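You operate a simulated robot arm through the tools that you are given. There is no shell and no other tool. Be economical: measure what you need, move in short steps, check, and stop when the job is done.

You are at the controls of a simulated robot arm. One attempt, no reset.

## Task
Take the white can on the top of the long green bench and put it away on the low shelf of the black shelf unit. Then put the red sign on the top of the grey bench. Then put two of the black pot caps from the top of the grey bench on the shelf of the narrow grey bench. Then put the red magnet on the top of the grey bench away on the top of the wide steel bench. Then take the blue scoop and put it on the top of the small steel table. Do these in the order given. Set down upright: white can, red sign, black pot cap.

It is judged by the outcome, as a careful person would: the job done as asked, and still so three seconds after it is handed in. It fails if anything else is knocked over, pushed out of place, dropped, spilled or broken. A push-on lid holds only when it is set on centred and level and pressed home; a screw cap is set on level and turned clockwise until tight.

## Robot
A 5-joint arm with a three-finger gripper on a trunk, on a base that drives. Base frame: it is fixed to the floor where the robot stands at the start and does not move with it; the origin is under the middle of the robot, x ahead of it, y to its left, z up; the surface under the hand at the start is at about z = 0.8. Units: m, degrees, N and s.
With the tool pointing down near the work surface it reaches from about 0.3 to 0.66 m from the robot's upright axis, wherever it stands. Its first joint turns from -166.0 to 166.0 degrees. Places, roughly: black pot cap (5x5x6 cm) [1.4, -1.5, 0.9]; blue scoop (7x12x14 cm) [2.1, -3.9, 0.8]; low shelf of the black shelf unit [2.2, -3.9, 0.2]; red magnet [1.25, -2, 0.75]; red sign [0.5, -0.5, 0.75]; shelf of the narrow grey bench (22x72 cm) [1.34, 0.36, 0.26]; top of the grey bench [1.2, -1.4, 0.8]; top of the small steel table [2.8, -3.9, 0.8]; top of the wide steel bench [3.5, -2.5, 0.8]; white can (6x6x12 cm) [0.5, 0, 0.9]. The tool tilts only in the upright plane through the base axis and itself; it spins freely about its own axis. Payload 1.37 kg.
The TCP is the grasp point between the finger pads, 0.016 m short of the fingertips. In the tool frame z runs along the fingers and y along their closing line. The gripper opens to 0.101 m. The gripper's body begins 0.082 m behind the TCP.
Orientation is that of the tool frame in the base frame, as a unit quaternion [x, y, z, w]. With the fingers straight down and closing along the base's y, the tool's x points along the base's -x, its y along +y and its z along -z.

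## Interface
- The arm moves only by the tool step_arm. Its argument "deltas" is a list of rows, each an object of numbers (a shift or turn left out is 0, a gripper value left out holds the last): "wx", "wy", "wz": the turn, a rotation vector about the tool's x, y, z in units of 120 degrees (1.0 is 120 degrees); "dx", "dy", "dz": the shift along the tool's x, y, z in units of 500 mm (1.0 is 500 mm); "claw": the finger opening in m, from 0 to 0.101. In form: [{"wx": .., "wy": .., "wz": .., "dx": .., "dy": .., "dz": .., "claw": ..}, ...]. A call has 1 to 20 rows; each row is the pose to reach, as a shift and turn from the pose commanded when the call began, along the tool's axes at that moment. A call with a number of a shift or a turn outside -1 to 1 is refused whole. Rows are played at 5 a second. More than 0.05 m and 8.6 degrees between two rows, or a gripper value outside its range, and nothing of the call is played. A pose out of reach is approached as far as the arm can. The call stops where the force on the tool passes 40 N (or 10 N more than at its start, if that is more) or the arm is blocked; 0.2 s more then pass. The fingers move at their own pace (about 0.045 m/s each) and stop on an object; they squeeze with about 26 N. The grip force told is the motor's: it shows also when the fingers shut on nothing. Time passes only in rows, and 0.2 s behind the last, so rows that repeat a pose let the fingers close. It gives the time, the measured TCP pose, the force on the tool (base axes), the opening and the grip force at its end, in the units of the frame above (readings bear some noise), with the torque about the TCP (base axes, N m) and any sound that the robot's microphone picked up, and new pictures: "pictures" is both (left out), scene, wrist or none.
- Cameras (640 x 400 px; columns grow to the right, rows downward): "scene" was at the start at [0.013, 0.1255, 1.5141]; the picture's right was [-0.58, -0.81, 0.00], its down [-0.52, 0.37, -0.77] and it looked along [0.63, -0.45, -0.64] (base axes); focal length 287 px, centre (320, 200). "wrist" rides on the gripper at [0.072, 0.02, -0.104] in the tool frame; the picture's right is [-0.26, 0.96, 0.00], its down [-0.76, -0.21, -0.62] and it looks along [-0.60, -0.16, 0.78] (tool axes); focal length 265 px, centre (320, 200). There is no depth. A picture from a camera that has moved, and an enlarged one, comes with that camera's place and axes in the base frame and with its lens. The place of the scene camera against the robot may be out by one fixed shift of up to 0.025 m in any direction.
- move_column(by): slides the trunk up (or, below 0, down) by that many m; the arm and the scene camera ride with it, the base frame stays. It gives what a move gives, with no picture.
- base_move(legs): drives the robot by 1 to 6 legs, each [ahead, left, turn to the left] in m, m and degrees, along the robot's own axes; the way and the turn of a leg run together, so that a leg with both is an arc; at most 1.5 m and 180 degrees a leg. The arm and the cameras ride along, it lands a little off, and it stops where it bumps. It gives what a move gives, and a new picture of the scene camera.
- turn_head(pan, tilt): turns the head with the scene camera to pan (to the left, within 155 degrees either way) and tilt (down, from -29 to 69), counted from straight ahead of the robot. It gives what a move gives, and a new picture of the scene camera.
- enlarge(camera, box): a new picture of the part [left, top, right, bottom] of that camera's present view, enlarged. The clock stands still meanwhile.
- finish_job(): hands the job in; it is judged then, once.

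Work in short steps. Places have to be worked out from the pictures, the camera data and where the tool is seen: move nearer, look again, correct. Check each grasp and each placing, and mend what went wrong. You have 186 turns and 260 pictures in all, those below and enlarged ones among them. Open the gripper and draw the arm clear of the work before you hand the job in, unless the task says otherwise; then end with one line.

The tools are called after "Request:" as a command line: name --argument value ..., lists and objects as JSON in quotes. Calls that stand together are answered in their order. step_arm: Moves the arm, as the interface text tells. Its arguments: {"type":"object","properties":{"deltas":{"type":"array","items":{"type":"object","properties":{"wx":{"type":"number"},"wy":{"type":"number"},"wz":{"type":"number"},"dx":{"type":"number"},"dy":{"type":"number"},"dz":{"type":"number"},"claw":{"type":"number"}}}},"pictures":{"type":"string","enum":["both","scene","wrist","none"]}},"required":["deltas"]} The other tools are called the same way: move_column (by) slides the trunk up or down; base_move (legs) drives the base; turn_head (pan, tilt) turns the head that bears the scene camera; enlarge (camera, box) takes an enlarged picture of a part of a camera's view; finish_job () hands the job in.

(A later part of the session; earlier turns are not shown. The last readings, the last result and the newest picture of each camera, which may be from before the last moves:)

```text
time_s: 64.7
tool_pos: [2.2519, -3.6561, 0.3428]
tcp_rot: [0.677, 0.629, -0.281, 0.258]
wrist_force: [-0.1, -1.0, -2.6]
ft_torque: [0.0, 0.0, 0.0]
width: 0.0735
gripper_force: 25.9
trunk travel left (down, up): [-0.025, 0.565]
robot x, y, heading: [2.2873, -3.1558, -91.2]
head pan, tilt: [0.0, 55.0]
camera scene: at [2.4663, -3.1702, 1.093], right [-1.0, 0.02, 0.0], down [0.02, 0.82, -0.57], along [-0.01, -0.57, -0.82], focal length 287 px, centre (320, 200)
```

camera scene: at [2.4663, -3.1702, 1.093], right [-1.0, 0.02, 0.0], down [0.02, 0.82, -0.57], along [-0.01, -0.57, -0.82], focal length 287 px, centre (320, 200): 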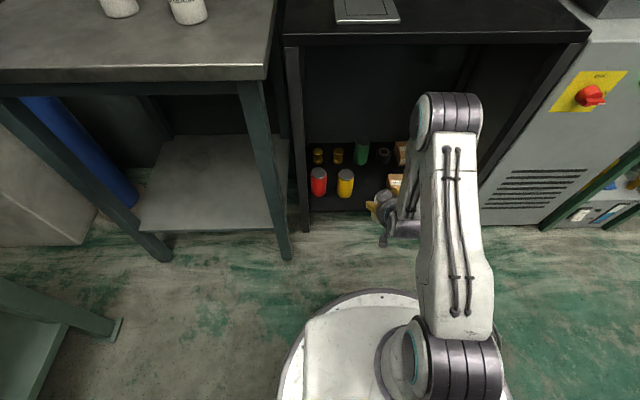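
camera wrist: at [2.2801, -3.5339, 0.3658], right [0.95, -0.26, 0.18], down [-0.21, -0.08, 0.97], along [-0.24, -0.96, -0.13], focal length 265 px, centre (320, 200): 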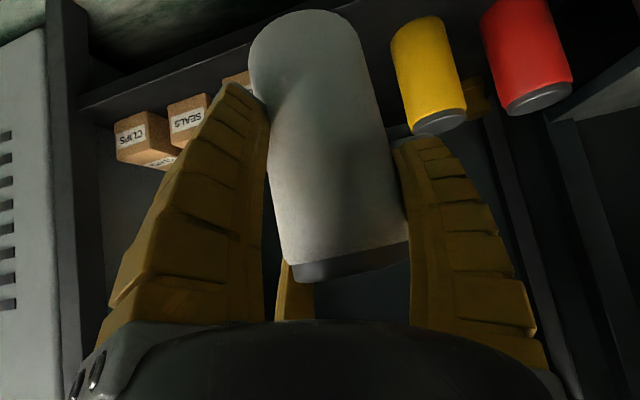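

The gap runs from x≈2.18 to 2.325, its middle at 2.254, and the shelf surface is near z 0.16. I push the can in above the shelf, in line with the gap.

Request:
step_arm --deltas '[{"dx": -0.043, "dz": 0.066, "dy": 0.0065, "wx": -0.0015, "wz": -0.0015}, {"dx": -0.087, "dz": 0.132, "dy": 0.013, "wx": -0.003, "wz": -0.003}, {"dx": -0.13, "dz": 0.198, "dy": 0.0195, "wx": -0.005, "wz": -0.005}, {"dx": -0.174, "dz": 0.264, "dy": 0.026, "wx": -0.007, "wz": -0.007}, {"dx": -0.217, "dz": 0.33, "dy": 0.0324, "wx": -0.0077, "wz": -0.0077}, {"dx": -0.217, "dz": 0.33, "dy": 0.0324, "wx": -0.0077, "wz": -0.0077}]'

Request:
enlarge --camera "scene" --box '[280, 100, 480, 260]'

```text
time_s: 66.1
tool_pos: [2.2514, -3.8513, 0.3004]
tcp_rot: [0.67, 0.637, -0.277, 0.261]
wrist_force: [0.0, 0.1, -2.8]
ft_torque: [0.0, 0.03, 0.04]
width: 0.0734
gripper_force: 25.8
trunk travel left (down, up): [-0.025, 0.565]
robot x, y, heading: [2.2909, -3.1522, -91.5]
head pan, tilt: [0.0, 55.0]
camera scene: at [2.4663, -3.1703, 1.093], right [-1.0, 0.02, 0.0], down [0.02, 0.82, -0.57], along [-0.01, -0.57, -0.82], focal length 287 px, centre (320, 200)
camera wrist: at [2.2777, -3.7283, 0.325], right [0.95, -0.24, 0.18], down [-0.21, -0.09, 0.97], along [-0.21, -0.97, -0.13], focal length 265 px, centre (320, 200)
```

scene: 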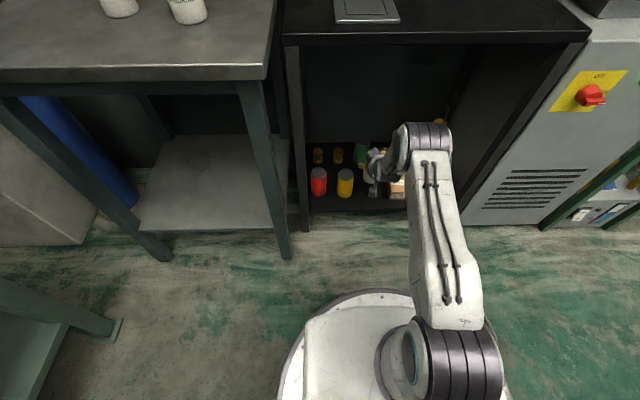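
wrist: 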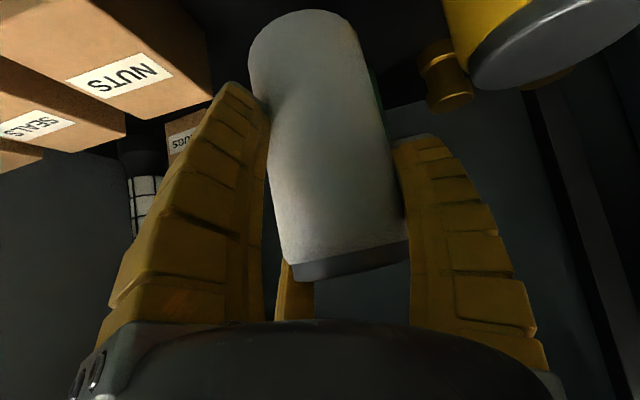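

```text
2.50 times, centred on (380, 180) of scene
camera zoom: at [2.4663, -3.1703, 1.093], right [-1.0, 0.02, 0.0], down [0.02, 0.82, -0.57], along [-0.01, -0.57, -0.82], focal length 718 px, centre (170, 250)
```

zoom: 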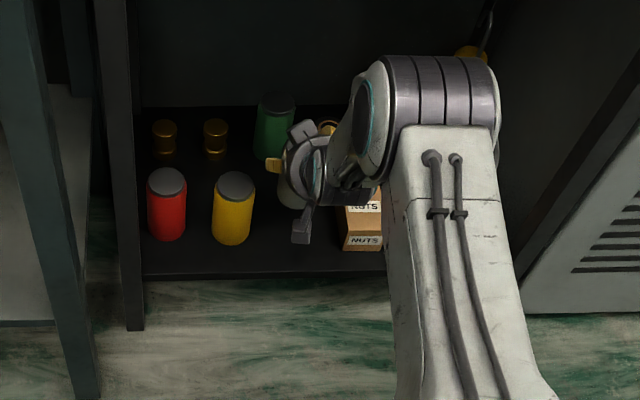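

Both sides clear, with slightly less on the box side, so I shift 5 mm toward the yellow can and lower to about 1.5 cm over the shelf.

Request:
step_arm --deltas '[{"dx": 0.02, "dz": 0.02, "dy": 0.011}, {"dx": 0.05, "dz": 0.05, "dy": 0.011}, {"dx": 0.078, "dz": 0.078, "dy": 0.011}, {"dx": 0.078, "dz": 0.078, "dy": 0.011}]'

Request:
enlarge --camera "scene" --box '[280, 100, 480, 260]'

```text
time_s: 67.1
tool_pos: [2.2573, -3.8502, 0.2454]
tcp_rot: [0.669, 0.638, -0.276, 0.264]
wrist_force: [0.0, -0.3, -2.4]
ft_torque: [0.02, 0.01, 0.0]
width: 0.0732
gripper_force: 26.3
trunk travel left (down, up): [-0.025, 0.565]
robot x, y, heading: [2.2868, -3.1523, -91.5]
head pan, tilt: [0.0, 55.0]
camera scene: at [2.4663, -3.1703, 1.093], right [-1.0, 0.02, 0.0], down [0.02, 0.82, -0.57], along [-0.01, -0.57, -0.82], focal length 287 px, centre (320, 200)
camera wrist: at [2.2824, -3.7274, 0.2698], right [0.95, -0.23, 0.19], down [-0.21, -0.09, 0.97], along [-0.21, -0.97, -0.13], focal length 265 px, centre (320, 200)
```

scene: 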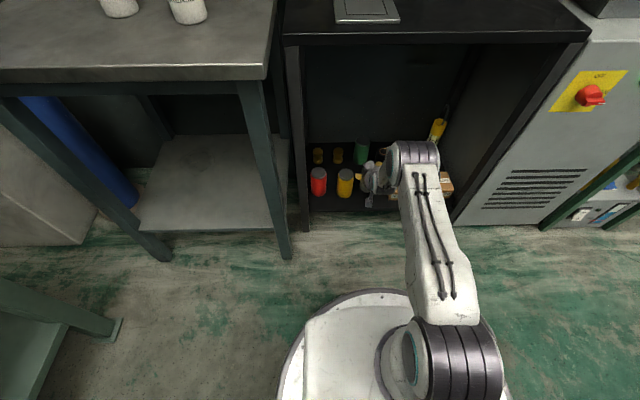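
wrist: 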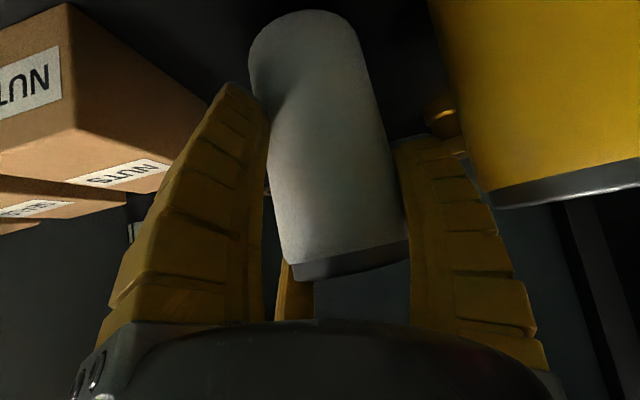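

```text
2.50 times, centred on (380, 180) of scene
camera zoom: at [2.4663, -3.1703, 1.093], right [-1.0, 0.02, 0.0], down [0.02, 0.82, -0.57], along [-0.01, -0.57, -0.82], focal length 718 px, centre (170, 250)
```

zoom: 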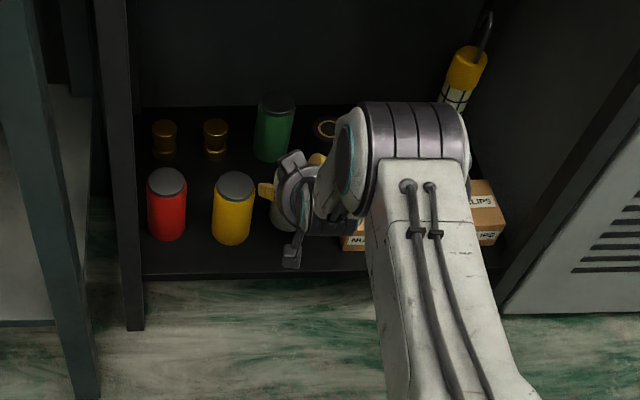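

Clear on both sides. I lower slowly in 4 mm rows and watch the force.

Request:
step_arm --deltas '[{"dx": 0.0057, "dz": 0.0057}, {"dx": 0.0113, "dz": 0.0113}, {"dx": 0.017, "dz": 0.017}, {"dx": 0.0212, "dz": 0.0212}]' --pictures "none"

```text
time_s: 68.1
tool_pos: [2.2572, -3.8519, 0.233]
tcp_rot: [0.669, 0.637, -0.277, 0.265]
wrist_force: [-1.2, 2.4, 6.3]
ft_torque: [0.34, -0.14, 0.0]
width: 0.0729
gripper_force: 25.8
trunk travel left (down, up): [-0.025, 0.565]
robot x, y, heading: [2.2829, -3.1529, -91.3]
head pan, tilt: [0.0, 55.0]
```

The can rests on the shelf (force went from -2.5 to +6 N). I open the fingers to 0.09.

Request:
step_arm --deltas '[{"claw": 0.078, "dx": 0}, {"claw": 0.082}, {"claw": 0.088}, {"claw": 0.09}, {"claw": 0.09}]' --pictures "wrist"

```text
time_s: 69.3
tool_pos: [2.2578, -3.8512, 0.2322]
tcp_rot: [0.669, 0.638, -0.276, 0.264]
wrist_force: [-1.7, -0.1, 1.2]
ft_torque: [0.01, 0.0, -0.03]
width: 0.0908
gripper_force: 0.4
trunk travel left (down, up): [-0.025, 0.565]
robot x, y, heading: [2.2905, -3.155, -91.4]
head pan, tilt: [0.0, 55.0]
camera wrist: at [2.2823, -3.7274, 0.2557], right [0.95, -0.23, 0.19], down [-0.21, -0.09, 0.97], along [-0.21, -0.97, -0.13], focal length 265 px, centre (320, 200)
```

wrist: 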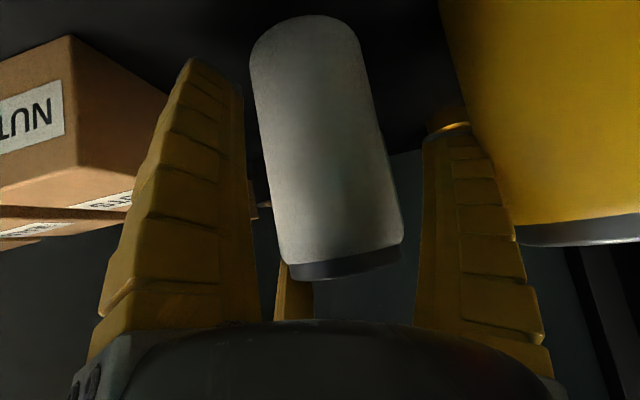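

Released and standing free. I withdraw back along the tool axis, then out.

Request:
step_arm --deltas '[{"dz": -0.06}, {"dz": -0.13}, {"dz": -0.21}, {"dz": -0.3}, {"dz": -0.37, "dx": 0.07}, {"dz": -0.44, "dx": 0.14}, {"dz": -0.44, "dx": 0.14}]'

Request:
enlarge --camera "scene" --box '[280, 100, 480, 260]'

```text
time_s: 70.9
tool_pos: [2.2692, -3.6478, 0.3402]
tcp_rot: [0.669, 0.638, -0.275, 0.265]
wrist_force: [0.4, 0.2, 0.4]
ft_torque: [0.03, -0.01, -0.02]
width: 0.0912
gripper_force: 1.1
trunk travel left (down, up): [-0.025, 0.565]
robot x, y, heading: [2.285, -3.152, -90.9]
head pan, tilt: [0.0, 55.0]
camera scene: at [2.4663, -3.17, 1.093], right [-1.0, 0.02, 0.0], down [0.02, 0.82, -0.57], along [-0.01, -0.57, -0.82], focal length 287 px, centre (320, 200)
camera wrist: at [2.2932, -3.523, 0.3639], right [0.95, -0.23, 0.19], down [-0.21, -0.09, 0.97], along [-0.21, -0.97, -0.13], focal length 265 px, centre (320, 200)
```

scene: 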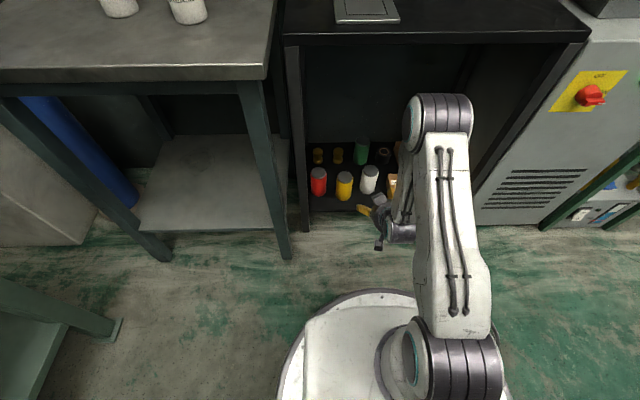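
wrist: 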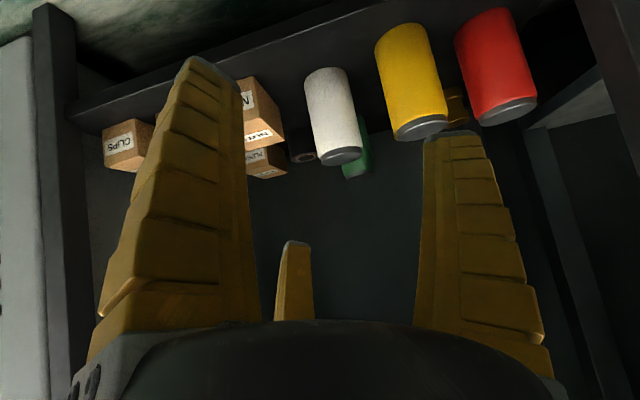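

```text
2.50 times, centred on (380, 180) of scene
camera zoom: at [2.4663, -3.17, 1.093], right [-1.0, 0.02, 0.0], down [0.02, 0.82, -0.57], along [-0.01, -0.57, -0.82], focal length 718 px, centre (170, 250)
```

zoom: 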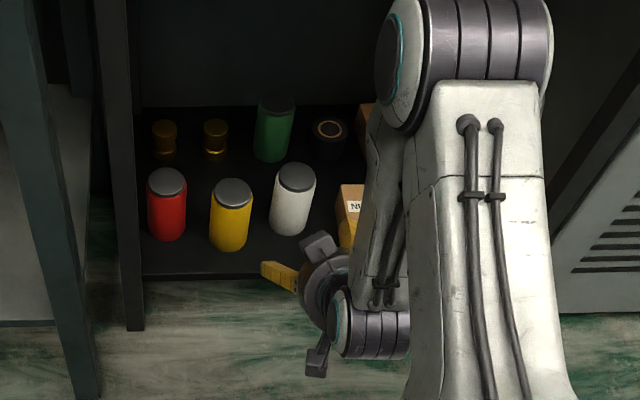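

The white can stands upright in the row; nothing fell (the yellow can shifted only about a centimetre). I back out, raise the trunk, and head back to the green bench.

Request:
base_move --legs '[[-0.35, 0, 0]]'

Request:
move_column --by 0.4

Request:
turn_head --pan -90 --tilt 25

Request:
turn_head --pan -150 --tilt 25

```text
time_s: 73.2
tool_pos: [2.2758, -3.2935, 0.3387]
tcp_rot: [0.669, 0.638, -0.275, 0.265]
wrist_force: [-0.3, 0.5, 0.1]
ft_torque: [0.0, -0.03, 0.0]
width: 0.0913
gripper_force: 1.3
trunk travel left (down, up): [-0.025, 0.565]
robot x, y, heading: [2.2966, -2.7984, -91.5]
head pan, tilt: [0.0, 55.0]
camera scene: at [2.4747, -2.8168, 1.093], right [-1.0, 0.03, 0.0], down [0.02, 0.82, -0.57], along [-0.01, -0.57, -0.82], focal length 287 px, centre (320, 200)
```

scene: 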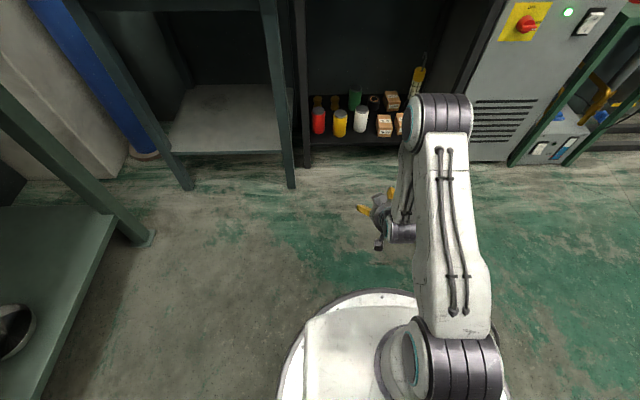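

```text
time_s: 77.1
tool_pos: [2.2761, -3.2935, 0.7394]
tcp_rot: [0.669, 0.638, -0.275, 0.265]
wrist_force: [-0.1, 1.0, 0.6]
ft_torque: [0.0, 0.0, -0.01]
width: 0.0912
gripper_force: 1.1
trunk travel left (down, up): [-0.425, 0.165]
robot x, y, heading: [2.2956, -2.7962, -91.4]
head pan, tilt: [0.0, 55.0]
```

```text
time_s: 78.7
tool_pos: [2.2751, -3.2939, 0.7391]
tcp_rot: [0.669, 0.638, -0.274, 0.264]
wrist_force: [0.1, -0.5, -1.1]
ft_torque: [0.0, 0.02, 0.01]
width: 0.0912
gripper_force: 1.2
trunk travel left (down, up): [-0.425, 0.165]
robot x, y, heading: [2.2979, -2.8, -91.3]
head pan, tilt: [-90.0, 25.0]
camera scene: at [2.3845, -2.7424, 1.537], right [0.02, 1.0, 0.0], down [0.42, -0.01, -0.91], along [-0.91, 0.02, -0.42], focal length 287 px, centre (320, 200)
```

scene: 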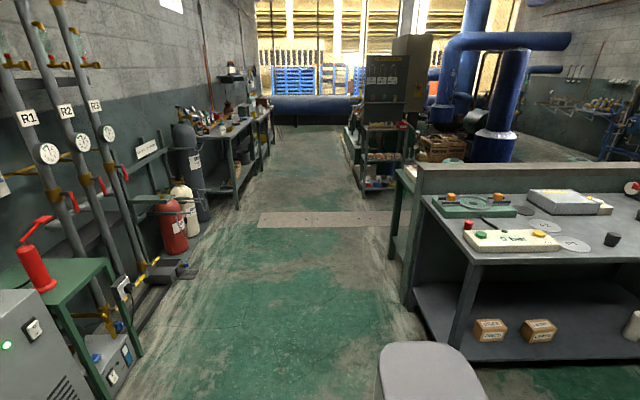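

```text
time_s: 80.0
tool_pos: [2.2756, -3.2945, 0.7398]
tcp_rot: [0.669, 0.638, -0.274, 0.264]
wrist_force: [-0.8, -0.2, 0.0]
ft_torque: [0.0, 0.01, -0.03]
width: 0.0913
gripper_force: 1.1
trunk travel left (down, up): [-0.425, 0.165]
robot x, y, heading: [2.2977, -2.7977, -91.4]
head pan, tilt: [-150.0, 25.0]
camera scene: at [2.4325, -2.6638, 1.537], right [0.88, 0.48, 0.0], down [0.2, -0.37, -0.91], along [-0.43, 0.8, -0.42], focal length 287 px, centre (320, 200)
```

scene: 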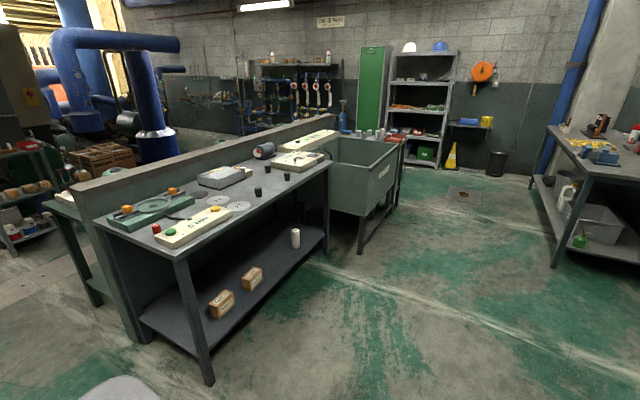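

The grey bench is in full view; I enlarge its top.

Request:
enlarge --camera "scene" --box '[90, 110, 350, 270]'

```text
2.46 times, centred on (220, 190) of scene
camera zoom: at [2.4325, -2.6638, 1.537], right [0.88, 0.48, 0.0], down [0.2, -0.37, -0.91], along [-0.43, 0.8, -0.42], focal length 707 px, centre (566, 225)
```

zoom: 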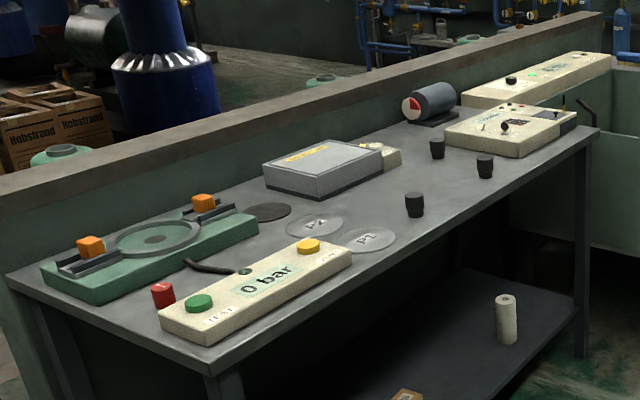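

Caps, magnet and free space are located. Now I raise the arm and drive back to the front of the green bench.

Request:
step_arm --deltas '[{"dx": -0.06, "dz": -0.06}, {"dx": -0.12, "dz": -0.12}, {"dx": -0.18, "dz": -0.18}, {"dx": -0.24, "dz": -0.24}, {"dx": -0.3, "dz": -0.3}, {"dx": -0.36, "dz": -0.36}, {"dx": -0.42, "dz": -0.42}, {"dx": -0.48, "dz": -0.48}]' --pictures "none"

Request:
base_move --legs '[[0, -1.25, 0.7], [0, -1.25, 0.7], [0, 0, 90]]'

Request:
turn_head --pan 80 --tilt 30

```text
time_s: 81.8
tool_pos: [2.2732, -3.2946, 1.0806]
tcp_rot: [0.67, 0.638, -0.275, 0.264]
wrist_force: [0.3, 0.1, -0.7]
ft_torque: [0.0, 0.0, -0.01]
width: 0.0911
gripper_force: 1.3
trunk travel left (down, up): [-0.425, 0.165]
robot x, y, heading: [2.295, -2.799, -91.5]
head pan, tilt: [-150.0, 25.0]
```

```text
time_s: 97.9
tool_pos: [0.2911, -2.7554, 1.0791]
tcp_rot: [-0.008, 0.924, 0.005, 0.382]
wrist_force: [0.1, 0.2, 0.6]
ft_torque: [-0.04, 0.02, -0.05]
width: 0.0911
gripper_force: 0.5
trunk travel left (down, up): [-0.425, 0.165]
robot x, y, heading: [-0.2061, -2.7635, 2.2]
head pan, tilt: [-150.0, 25.0]
camera scene: at [-0.3463, -2.6435, 1.537], right [-0.53, 0.84, 0.0], down [0.36, 0.23, -0.91], along [-0.77, -0.48, -0.42], focal length 287 px, centre (320, 200)
```

scene: 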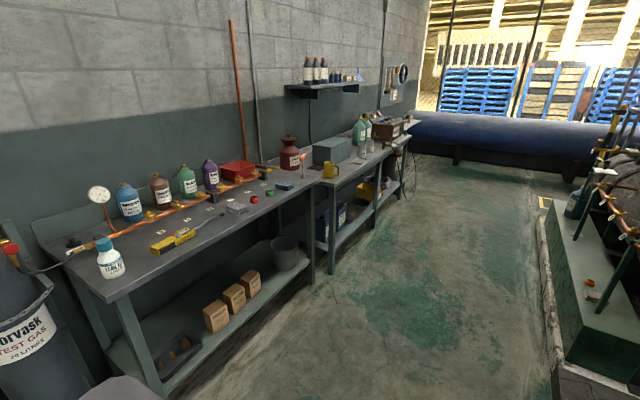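

```text
time_s: 101.2
tool_pos: [0.2911, -2.7552, 1.0789]
tcp_rot: [-0.009, 0.925, 0.005, 0.38]
wrist_force: [0.1, -1.2, -0.3]
ft_torque: [0.05, -0.04, 0.01]
width: 0.0911
gripper_force: 1.0
trunk travel left (down, up): [-0.425, 0.165]
robot x, y, heading: [-0.2093, -2.7638, 2.2]
head pan, tilt: [80.0, 30.0]
camera scene: at [-0.2563, -2.5046, 1.529], right [0.99, -0.13, 0.0], down [-0.07, -0.5, -0.87], along [0.12, 0.86, -0.5], focal length 287 px, centre (320, 200)
```

scene: 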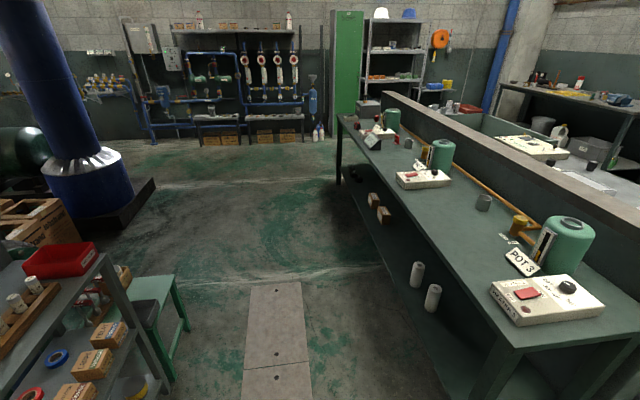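

The corridor along the bench is clear. I correct the heading and strafe left to stand before the red sign.

Request:
base_move --legs '[[0, 0, -2.2], [0, 1.1, 0], [0, 1.1, 0]]'

Request:
turn_head --pan 0 --tilt 45

Request:
step_arm --deltas '[{"dx": 0, "claw": 0.1}]' --pictures "wrist"

```text
time_s: 112.3
tool_pos: [0.2761, -0.6027, 1.0802]
tcp_rot: [0.004, 0.925, 0.0, 0.381]
wrist_force: [0.0, -0.6, 0.4]
ft_torque: [-0.04, -0.01, -0.02]
width: 0.0913
gripper_force: 1.5
trunk travel left (down, up): [-0.425, 0.165]
robot x, y, heading: [-0.2238, -0.6024, 0.7]
head pan, tilt: [80.0, 30.0]
camera scene: at [-0.2642, -0.3374, 1.529], right [0.99, -0.16, 0.0], down [-0.08, -0.49, -0.87], along [0.14, 0.85, -0.5], focal length 287 px, centre (320, 200)
```

scene: 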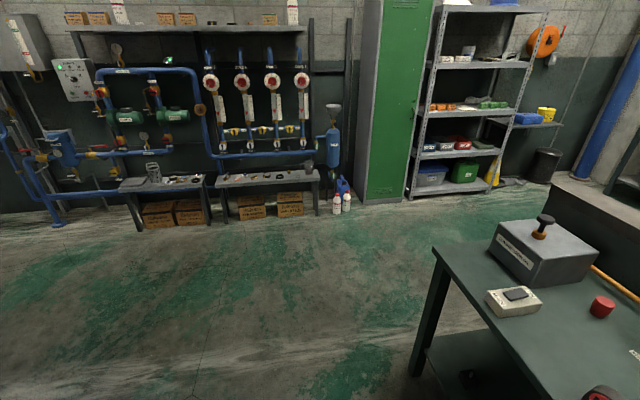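

```text
time_s: 113.8
tool_pos: [0.2767, -0.6034, 1.0793]
tcp_rot: [0.004, 0.924, 0.0, 0.381]
wrist_force: [0.2, -0.7, -0.3]
ft_torque: [0.02, 0.02, 0.05]
width: 0.091
gripper_force: 0.5
trunk travel left (down, up): [-0.425, 0.165]
robot x, y, heading: [-0.2232, -0.6064, 1.0]
head pan, tilt: [0.0, 45.0]
camera scene: at [-0.1973, -0.4257, 1.5064], right [0.01, -1.0, 0.0], down [-0.71, -0.01, -0.71], along [0.71, 0.01, -0.71], focal length 287 px, centre (320, 200)
```

scene: 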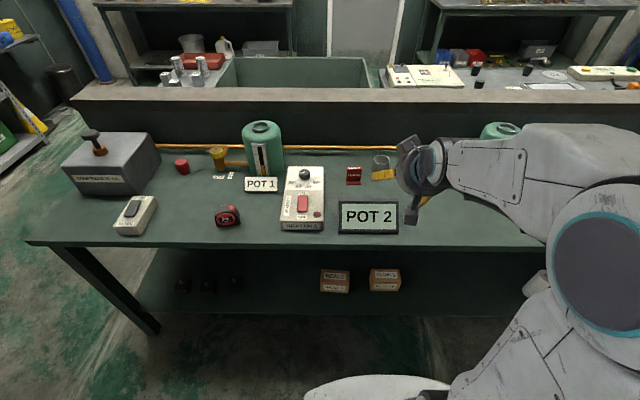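

```text
time_s: 114.2
tool_pos: [0.2765, -0.6037, 1.0798]
tcp_rot: [0.004, 0.925, 0.0, 0.381]
wrist_force: [0.3, 0.8, 0.0]
ft_torque: [0.0, -0.02, 0.03]
width: 0.1
gripper_force: 0.2
trunk travel left (down, up): [-0.425, 0.165]
robot x, y, heading: [-0.2195, -0.6036, 0.8]
head pan, tilt: [0.0, 45.0]
camera wrist: at [0.1516, -0.5821, 1.1035], right [0.2, 0.96, 0.19], down [0.1, -0.21, 0.97], along [0.98, -0.17, -0.13], focal length 265 px, centre (320, 200)
```

wrist: 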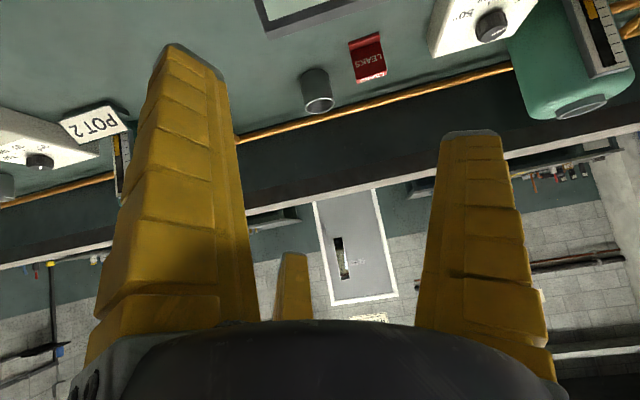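

Request:
enlarge --camera "scene" --box '[280, 130, 420, 240]'

Request:
enlarge --camera "wrist" --box '[240, 0, 480, 150]'

```text
3.64 times, centred on (350, 185) of scene
camera zoom: at [-0.1973, -0.4257, 1.5064], right [0.01, -1.0, 0.0], down [-0.71, -0.01, -0.71], along [0.71, 0.01, -0.71], focal length 1045 px, centre (211, 254)
```

zoom: 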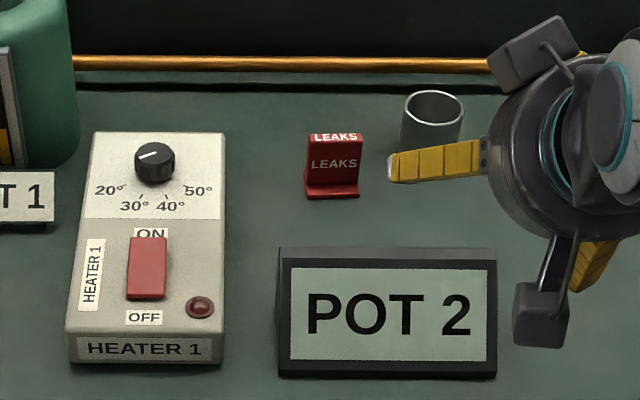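

```text
2.67 times, centred on (360, 75) of wrist
camera zoom: at [0.1516, -0.5821, 1.1035], right [0.2, 0.96, 0.19], down [0.1, -0.21, 0.97], along [0.98, -0.17, -0.13], focal length 708 px, centre (213, 533)
```

zoom: 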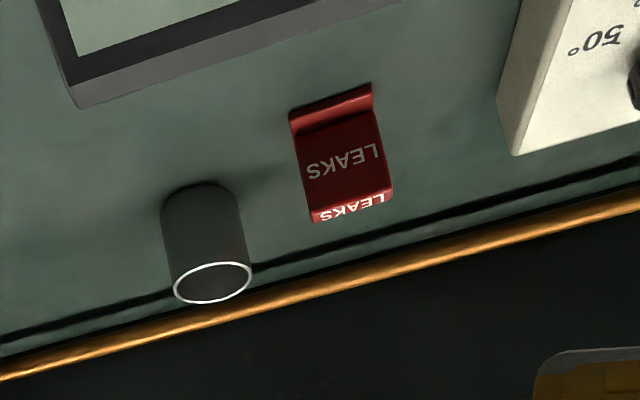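

The red sign (LEAKS) stands near (0.59, -0.53), about 5 cm wide along y, with a foot to the front. I turn the tool straight down and drive ahead 0.22 m.

Request:
step_arm --deltas '[{"wy": 0.0625}, {"wy": 0.125}, {"wy": 0.1875}, {"wy": 0.25}, {"wy": 0.3125}, {"wy": 0.375}, {"wy": 0.375, "claw": 0.085}]' --pictures "none"

Request:
base_move --legs '[[0.215, 0.0, -0.7]]'

Request:
step_arm --deltas '[{"dx": 0}]' --pictures "wrist"

```text
time_s: 115.8
tool_pos: [0.2772, -0.6028, 1.0793]
tcp_rot: [0.005, 1.0, 0.0, -0.001]
wrist_force: [0.4, 0.5, 0.4]
ft_torque: [0.01, -0.01, 0.01]
width: 0.0867
gripper_force: 1.5
trunk travel left (down, up): [-0.425, 0.165]
robot x, y, heading: [-0.2205, -0.5974, 0.5]
head pan, tilt: [0.0, 45.0]
```

```text
time_s: 117.5
tool_pos: [0.4916, -0.6065, 1.0792]
tcp_rot: [0.009, 1.0, 0.0, -0.002]
wrist_force: [0.7, 0.0, -0.9]
ft_torque: [-0.03, 0.06, 0.0]
width: 0.0866
gripper_force: 1.2
trunk travel left (down, up): [-0.425, 0.165]
robot x, y, heading: [-0.009, -0.5995, 0.6]
head pan, tilt: [0.0, 45.0]
camera scene: at [0.0185, -0.4239, 1.5064], right [0.0, -1.0, 0.0], down [-0.71, 0.0, -0.71], along [0.71, 0.0, -0.71], focal length 287 px, centre (320, 200)
```

scene: 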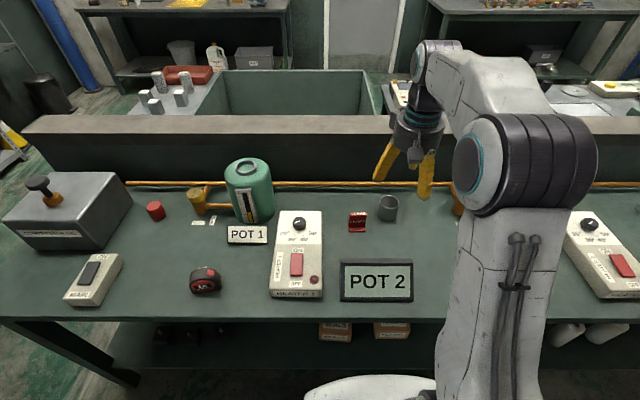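

```text
time_s: 117.9
tool_pos: [0.4893, -0.6064, 1.0795]
tcp_rot: [0.01, 1.0, 0.0, -0.002]
wrist_force: [1.1, 0.3, -0.4]
ft_torque: [0.01, 0.04, 0.02]
width: 0.0867
gripper_force: 1.1
trunk travel left (down, up): [-0.425, 0.165]
robot x, y, heading: [-0.0074, -0.6005, -0.0]
head pan, tilt: [0.0, 45.0]
camera wrist: at [0.4178, -0.5844, 1.1847], right [0.28, 0.96, 0.0], down [0.75, -0.22, 0.62], along [0.59, -0.18, -0.79], focal length 265 px, centre (320, 200)
```

wrist: 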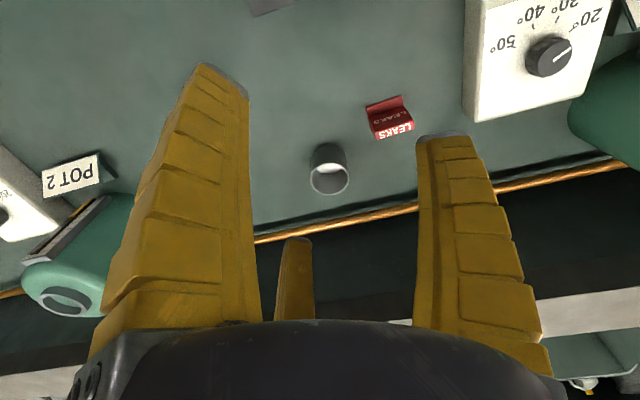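

Sign body is at about (0.582, -0.534). I move above it at z 0.97 and look again.

Request:
step_arm --deltas '[{"dx": -0.06, "dy": 0.05, "dz": 0.05}, {"dx": -0.12, "dy": 0.1, "dz": 0.11}, {"dx": -0.184, "dy": 0.144, "dz": 0.17}, {"dx": -0.184, "dy": 0.144, "dz": 0.22}, {"dx": -0.184, "dy": 0.144, "dz": 0.22}]' --pictures "both"

Request:
enlarge --camera "wrist" --box '[220, 0, 460, 150]'

```text
time_s: 119.1
tool_pos: [0.5815, -0.5351, 0.9705]
tcp_rot: [0.01, 1.0, 0.0, 0.0]
wrist_force: [-0.1, -0.1, 0.6]
ft_torque: [-0.01, -0.03, 0.0]
width: 0.0867
gripper_force: 1.4
trunk travel left (down, up): [-0.425, 0.165]
robot x, y, heading: [-0.0065, -0.5997, 0.1]
head pan, tilt: [0.0, 45.0]
camera scene: at [0.0175, -0.424, 1.5064], right [0.0, -1.0, 0.0], down [-0.71, 0.0, -0.71], along [0.71, 0.0, -0.71], focal length 287 px, centre (320, 200)
camera wrist: at [0.5089, -0.5143, 1.0758], right [0.28, 0.96, 0.0], down [0.75, -0.22, 0.62], along [0.59, -0.18, -0.79], focal length 265 px, centre (320, 200)
```

scene: 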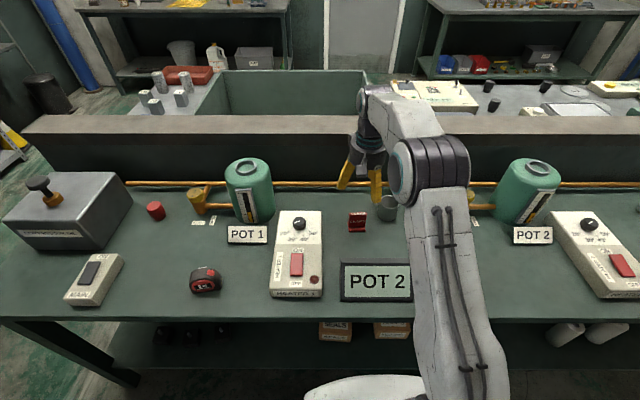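
wrist: 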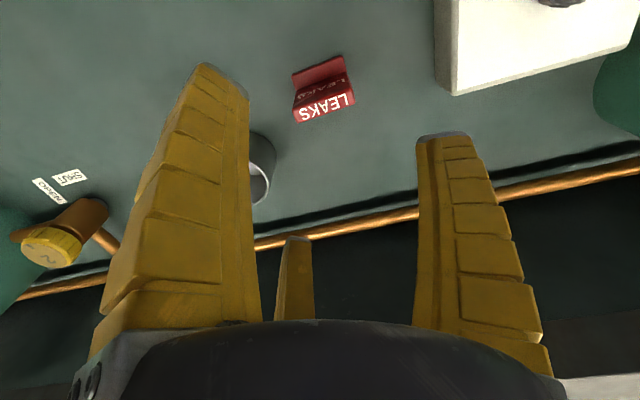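

```text
2.67 times, centred on (340, 75) of wrist
camera zoom: at [0.5089, -0.5143, 1.0758], right [0.28, 0.96, 0.0], down [0.75, -0.22, 0.62], along [0.59, -0.18, -0.79], focal length 708 px, centre (267, 533)
```

zoom: 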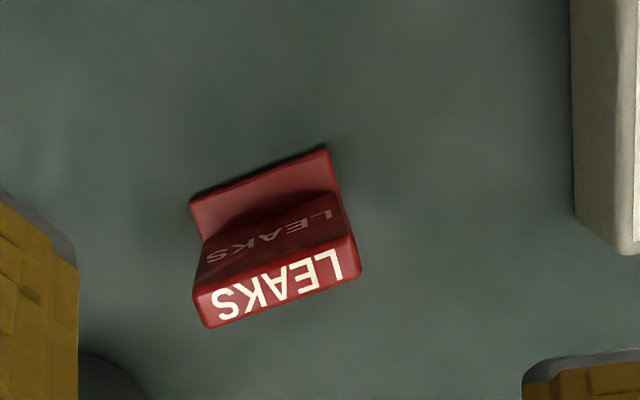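

The sign is centred under the tool. To stay clear of the mug I narrow the opening to 0.07 and descend to z 0.83.

Request:
step_arm --deltas '[{"claw": 0.07, "dy": 0.004}, {"claw": 0.07, "dy": 0.004}, {"dy": 0.004, "dz": 0.08}, {"dy": 0.004, "dz": 0.16}, {"dy": 0.004, "dz": 0.22}, {"dy": 0.004, "dz": 0.28}, {"dy": 0.004, "dz": 0.28}]' --pictures "both"

Request:
enlarge --camera "scene" --box '[310, 120, 450, 240]'

```text
time_s: 120.7
tool_pos: [0.5809, -0.5336, 0.8283]
tcp_rot: [0.009, 1.0, 0.0, -0.002]
wrist_force: [0.0, 0.7, 0.2]
ft_torque: [-0.01, 0.0, -0.02]
width: 0.0727
gripper_force: 2.0
trunk travel left (down, up): [-0.425, 0.165]
robot x, y, heading: [-0.0092, -0.5984, 0.4]
head pan, tilt: [0.0, 45.0]
camera scene: at [0.0179, -0.4239, 1.5064], right [0.0, -1.0, 0.0], down [-0.71, 0.0, -0.71], along [0.71, 0.0, -0.71], focal length 287 px, centre (320, 200)
camera wrist: at [0.51, -0.5127, 0.9344], right [0.28, 0.96, 0.0], down [0.75, -0.22, 0.62], along [0.59, -0.18, -0.79], focal length 265 px, centre (320, 200)
```

scene: 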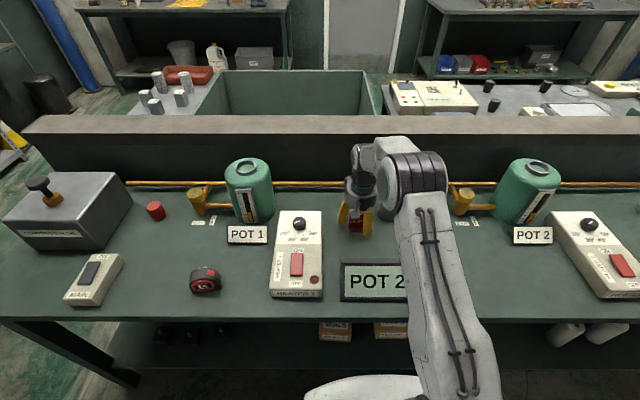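
wrist: 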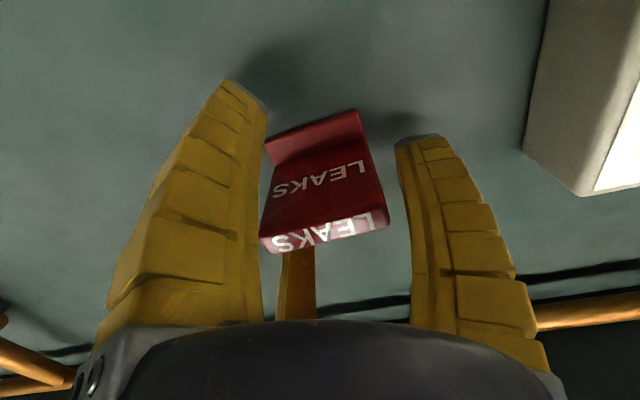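

```text
3.33 times, centred on (380, 180) of scene
camera zoom: at [0.0179, -0.4239, 1.5064], right [0.0, -1.0, 0.0], down [-0.71, 0.0, -0.71], along [0.71, 0.0, -0.71], focal length 958 px, centre (120, 267)
```

zoom: 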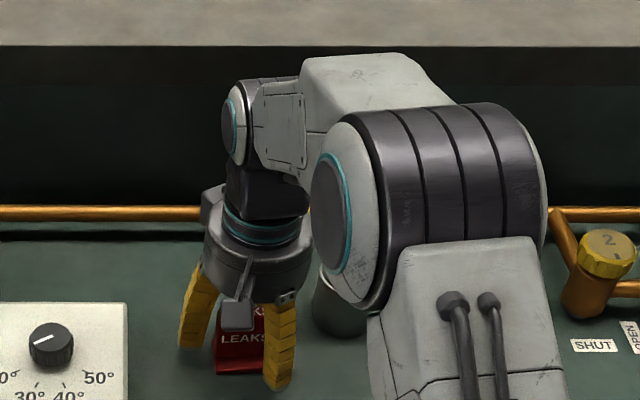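

The sign sits between the fingers. I close and lift 3 cm.

Request:
step_arm --deltas '[{"claw": 0.03, "dy": -0.004}, {"claw": 0.03, "dy": -0.004}, {"claw": 0.03, "dy": -0.004}, {"claw": 0.03, "dy": -0.004}, {"dz": -0.03, "dy": -0.004}, {"dz": -0.06, "dy": -0.004}, {"dz": -0.06, "dy": -0.004}]' --pictures "wrist"

```text
time_s: 122.3
tool_pos: [0.5814, -0.5361, 0.8576]
tcp_rot: [0.01, 1.0, 0.0, -0.002]
wrist_force: [-0.7, 0.2, 0.6]
ft_torque: [0.06, 0.01, 0.01]
width: 0.0347
gripper_force: 3.4
trunk travel left (down, up): [-0.425, 0.165]
robot x, y, heading: [-0.0051, -0.5975, 0.4]
head pan, tilt: [0.0, 45.0]
camera wrist: at [0.5093, -0.5146, 0.9643], right [0.28, 0.96, 0.0], down [0.75, -0.22, 0.62], along [0.59, -0.18, -0.79], focal length 265 px, centre (320, 200)
```

wrist: 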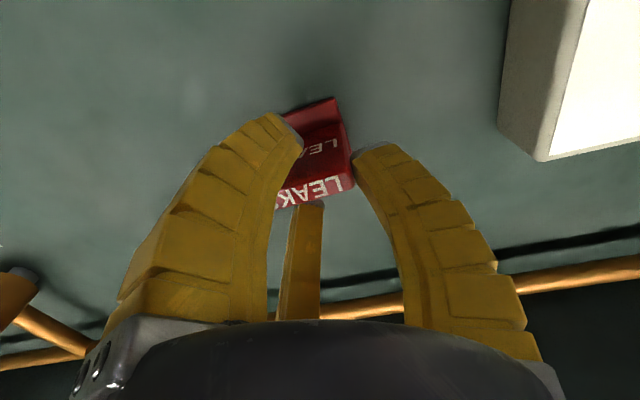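

The fingers closed past the sign; it's still on the bench. I look closely at it.

Request:
enlarge --camera "wrist" --box '[220, 60, 420, 240]'

Request:
enlarge --camera "scene" --box '[310, 160, 430, 240]'

```text
2.22 times, centred on (320, 150) of wrist
camera zoom: at [0.5093, -0.5146, 0.9643], right [0.28, 0.96, 0.0], down [0.75, -0.22, 0.62], along [0.59, -0.18, -0.79], focal length 590 px, centre (320, 311)
```

zoom: 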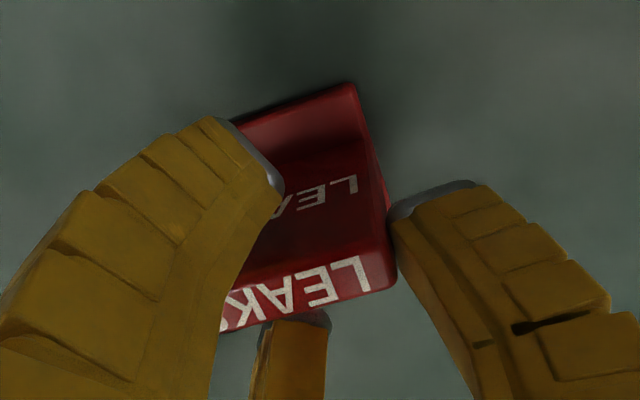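

```text
5.00 times, centred on (370, 200) of scene
camera zoom: at [0.0178, -0.4239, 1.5064], right [0.0, -1.0, 0.0], down [-0.71, 0.0, -0.71], along [0.71, 0.0, -0.71], focal length 1437 px, centre (70, 200)
```

zoom: 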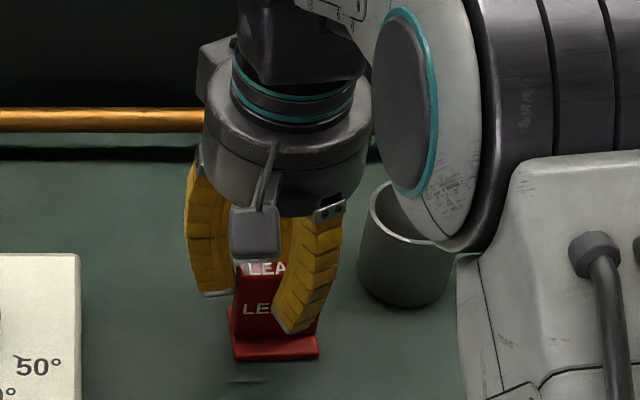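

The sign is still upright, now centred at about (0.585, -0.541) and only 4 cm wide. I open to 0.062, recentre and descend a bit lower.

Request:
step_arm --deltas '[{"dz": -0.06, "claw": 0.062}, {"dz": -0.06, "claw": 0.062}, {"dz": -0.06, "dx": -0.009, "dy": -0.01}, {"dz": 0.0, "dx": -0.009, "dy": -0.01}, {"dz": 0.05, "dx": -0.009, "dy": -0.01}, {"dz": 0.071, "dx": -0.009, "dy": -0.01}, {"dz": 0.071, "dx": -0.009, "dy": -0.01}]' --pictures "wrist"

Request:
step_arm --deltas '[{"claw": 0.02}, {"claw": 0.02}, {"claw": 0.02}, {"claw": 0.02}, {"claw": 0.02}, {"claw": 0.02}]' --pictures "both"

```text
time_s: 123.9
tool_pos: [0.5869, -0.5404, 0.8214]
tcp_rot: [0.009, 1.0, 0.0, -0.002]
wrist_force: [-0.9, -0.2, -0.1]
ft_torque: [-0.01, 0.01, -0.04]
width: 0.0655
gripper_force: 2.9
trunk travel left (down, up): [-0.425, 0.165]
robot x, y, heading: [-0.0037, -0.5992, 0.5]
head pan, tilt: [0.0, 45.0]
camera wrist: at [0.5151, -0.5193, 0.9283], right [0.28, 0.96, 0.0], down [0.75, -0.22, 0.62], along [0.59, -0.18, -0.79], focal length 265 px, centre (320, 200)
```

wrist: 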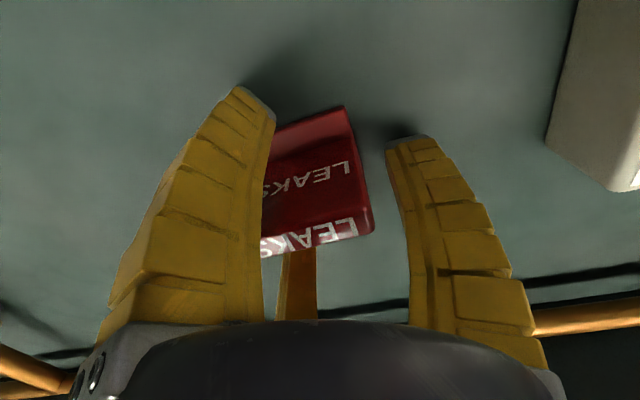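

```text
time_s: 125.3
tool_pos: [0.5871, -0.5409, 0.8231]
tcp_rot: [0.01, 1.0, 0.0, -0.002]
wrist_force: [-0.3, 0.2, -0.3]
ft_torque: [0.02, 0.01, -0.01]
width: 0.025
gripper_force: 4.2
trunk travel left (down, up): [-0.425, 0.165]
robot x, y, heading: [-0.007, -0.5998, 0.2]
head pan, tilt: [0.0, 45.0]
camera scene: at [0.0178, -0.4239, 1.5064], right [0.0, -1.0, 0.0], down [-0.71, 0.0, -0.71], along [0.71, 0.0, -0.71], focal length 287 px, centre (320, 200)
camera wrist: at [0.5151, -0.5193, 0.9284], right [0.28, 0.96, 0.0], down [0.75, -0.22, 0.62], along [0.59, -0.18, -0.79], focal length 265 px, centre (320, 200)
```

scene: 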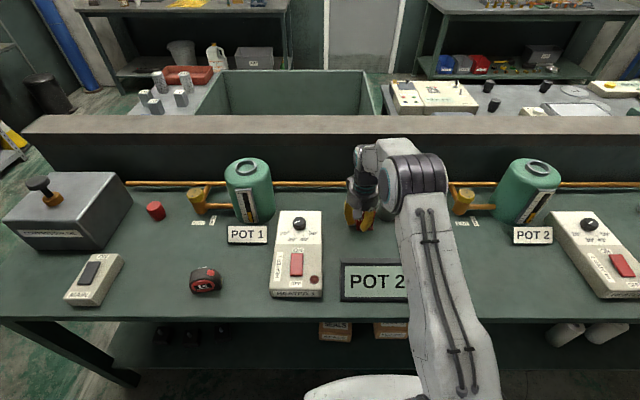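
wrist: 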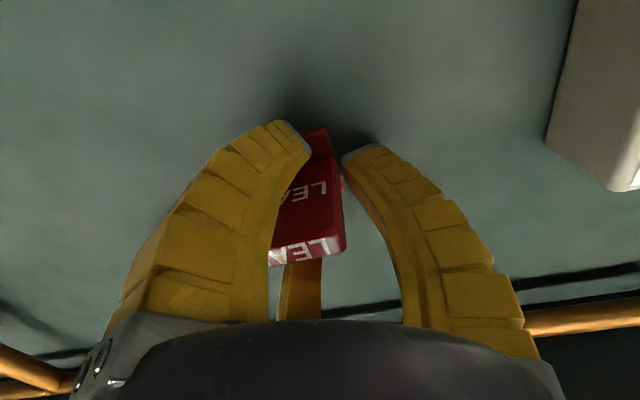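

The fingertips only catch the sign's front edges and squeeze it away; its body is further back than I judged. I open, rise, and look again from a straight-down view.

Request:
step_arm --deltas '[{"claw": 0.06}, {"claw": 0.062}, {"dz": -0.08, "claw": 0.062}, {"dz": -0.16}, {"dz": -0.24, "dx": -0.02}, {"dz": -0.24, "dx": -0.02}]' --pictures "both"

Request:
enlarge --camera "wrist" --box '[220, 20, 420, 180]'

Request:
enlarge --camera "scene" --box '[310, 160, 430, 240]'

```text
time_s: 126.7
tool_pos: [0.598, -0.5409, 0.9448]
tcp_rot: [0.01, 1.0, 0.0, -0.002]
wrist_force: [0.1, 0.6, 0.5]
ft_torque: [-0.01, -0.03, -0.03]
width: 0.0655
gripper_force: 2.3
trunk travel left (down, up): [-0.425, 0.165]
robot x, y, heading: [-0.0084, -0.5979, 0.4]
head pan, tilt: [0.0, 45.0]
camera scene: at [0.0178, -0.4239, 1.5064], right [0.0, -1.0, 0.0], down [-0.71, 0.0, -0.71], along [0.71, 0.0, -0.71], focal length 287 px, centre (320, 200)
camera wrist: at [0.5256, -0.5195, 1.0504], right [0.28, 0.96, 0.0], down [0.75, -0.22, 0.62], along [0.59, -0.18, -0.79], focal length 265 px, centre (320, 200)
```

scene: 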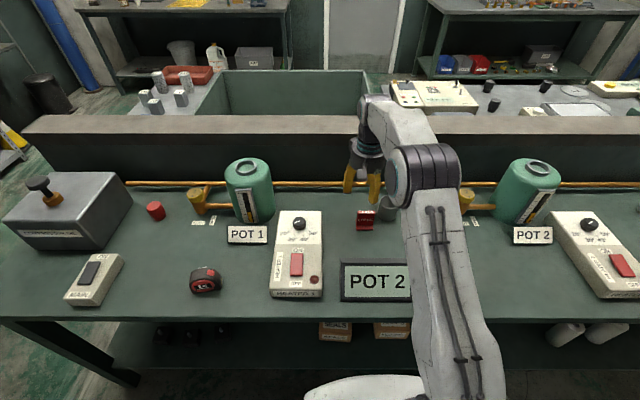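
wrist: 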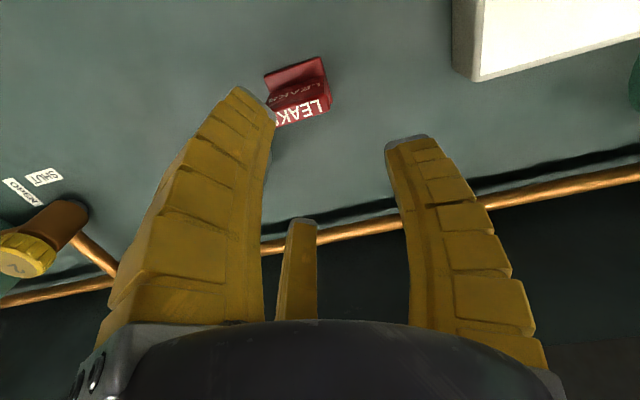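

```text
2.50 times, centred on (320, 100) of wrist
camera zoom: at [0.5256, -0.5195, 1.0504], right [0.28, 0.96, 0.0], down [0.75, -0.22, 0.62], along [0.59, -0.18, -0.79], focal length 664 px, centre (320, 450)
```

zoom: 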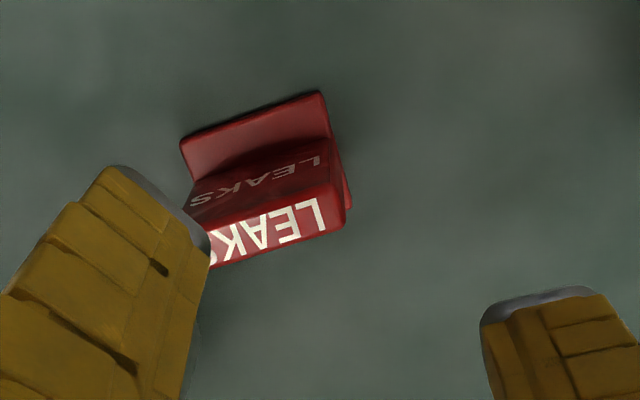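

```text
5.00 times, centred on (370, 200) of scene
camera zoom: at [0.0178, -0.4239, 1.5064], right [0.0, -1.0, 0.0], down [-0.71, 0.0, -0.71], along [0.71, 0.0, -0.71], focal length 1437 px, centre (70, 200)
```

zoom: 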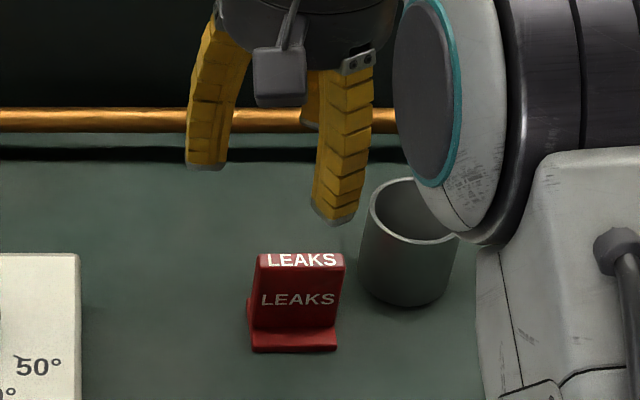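

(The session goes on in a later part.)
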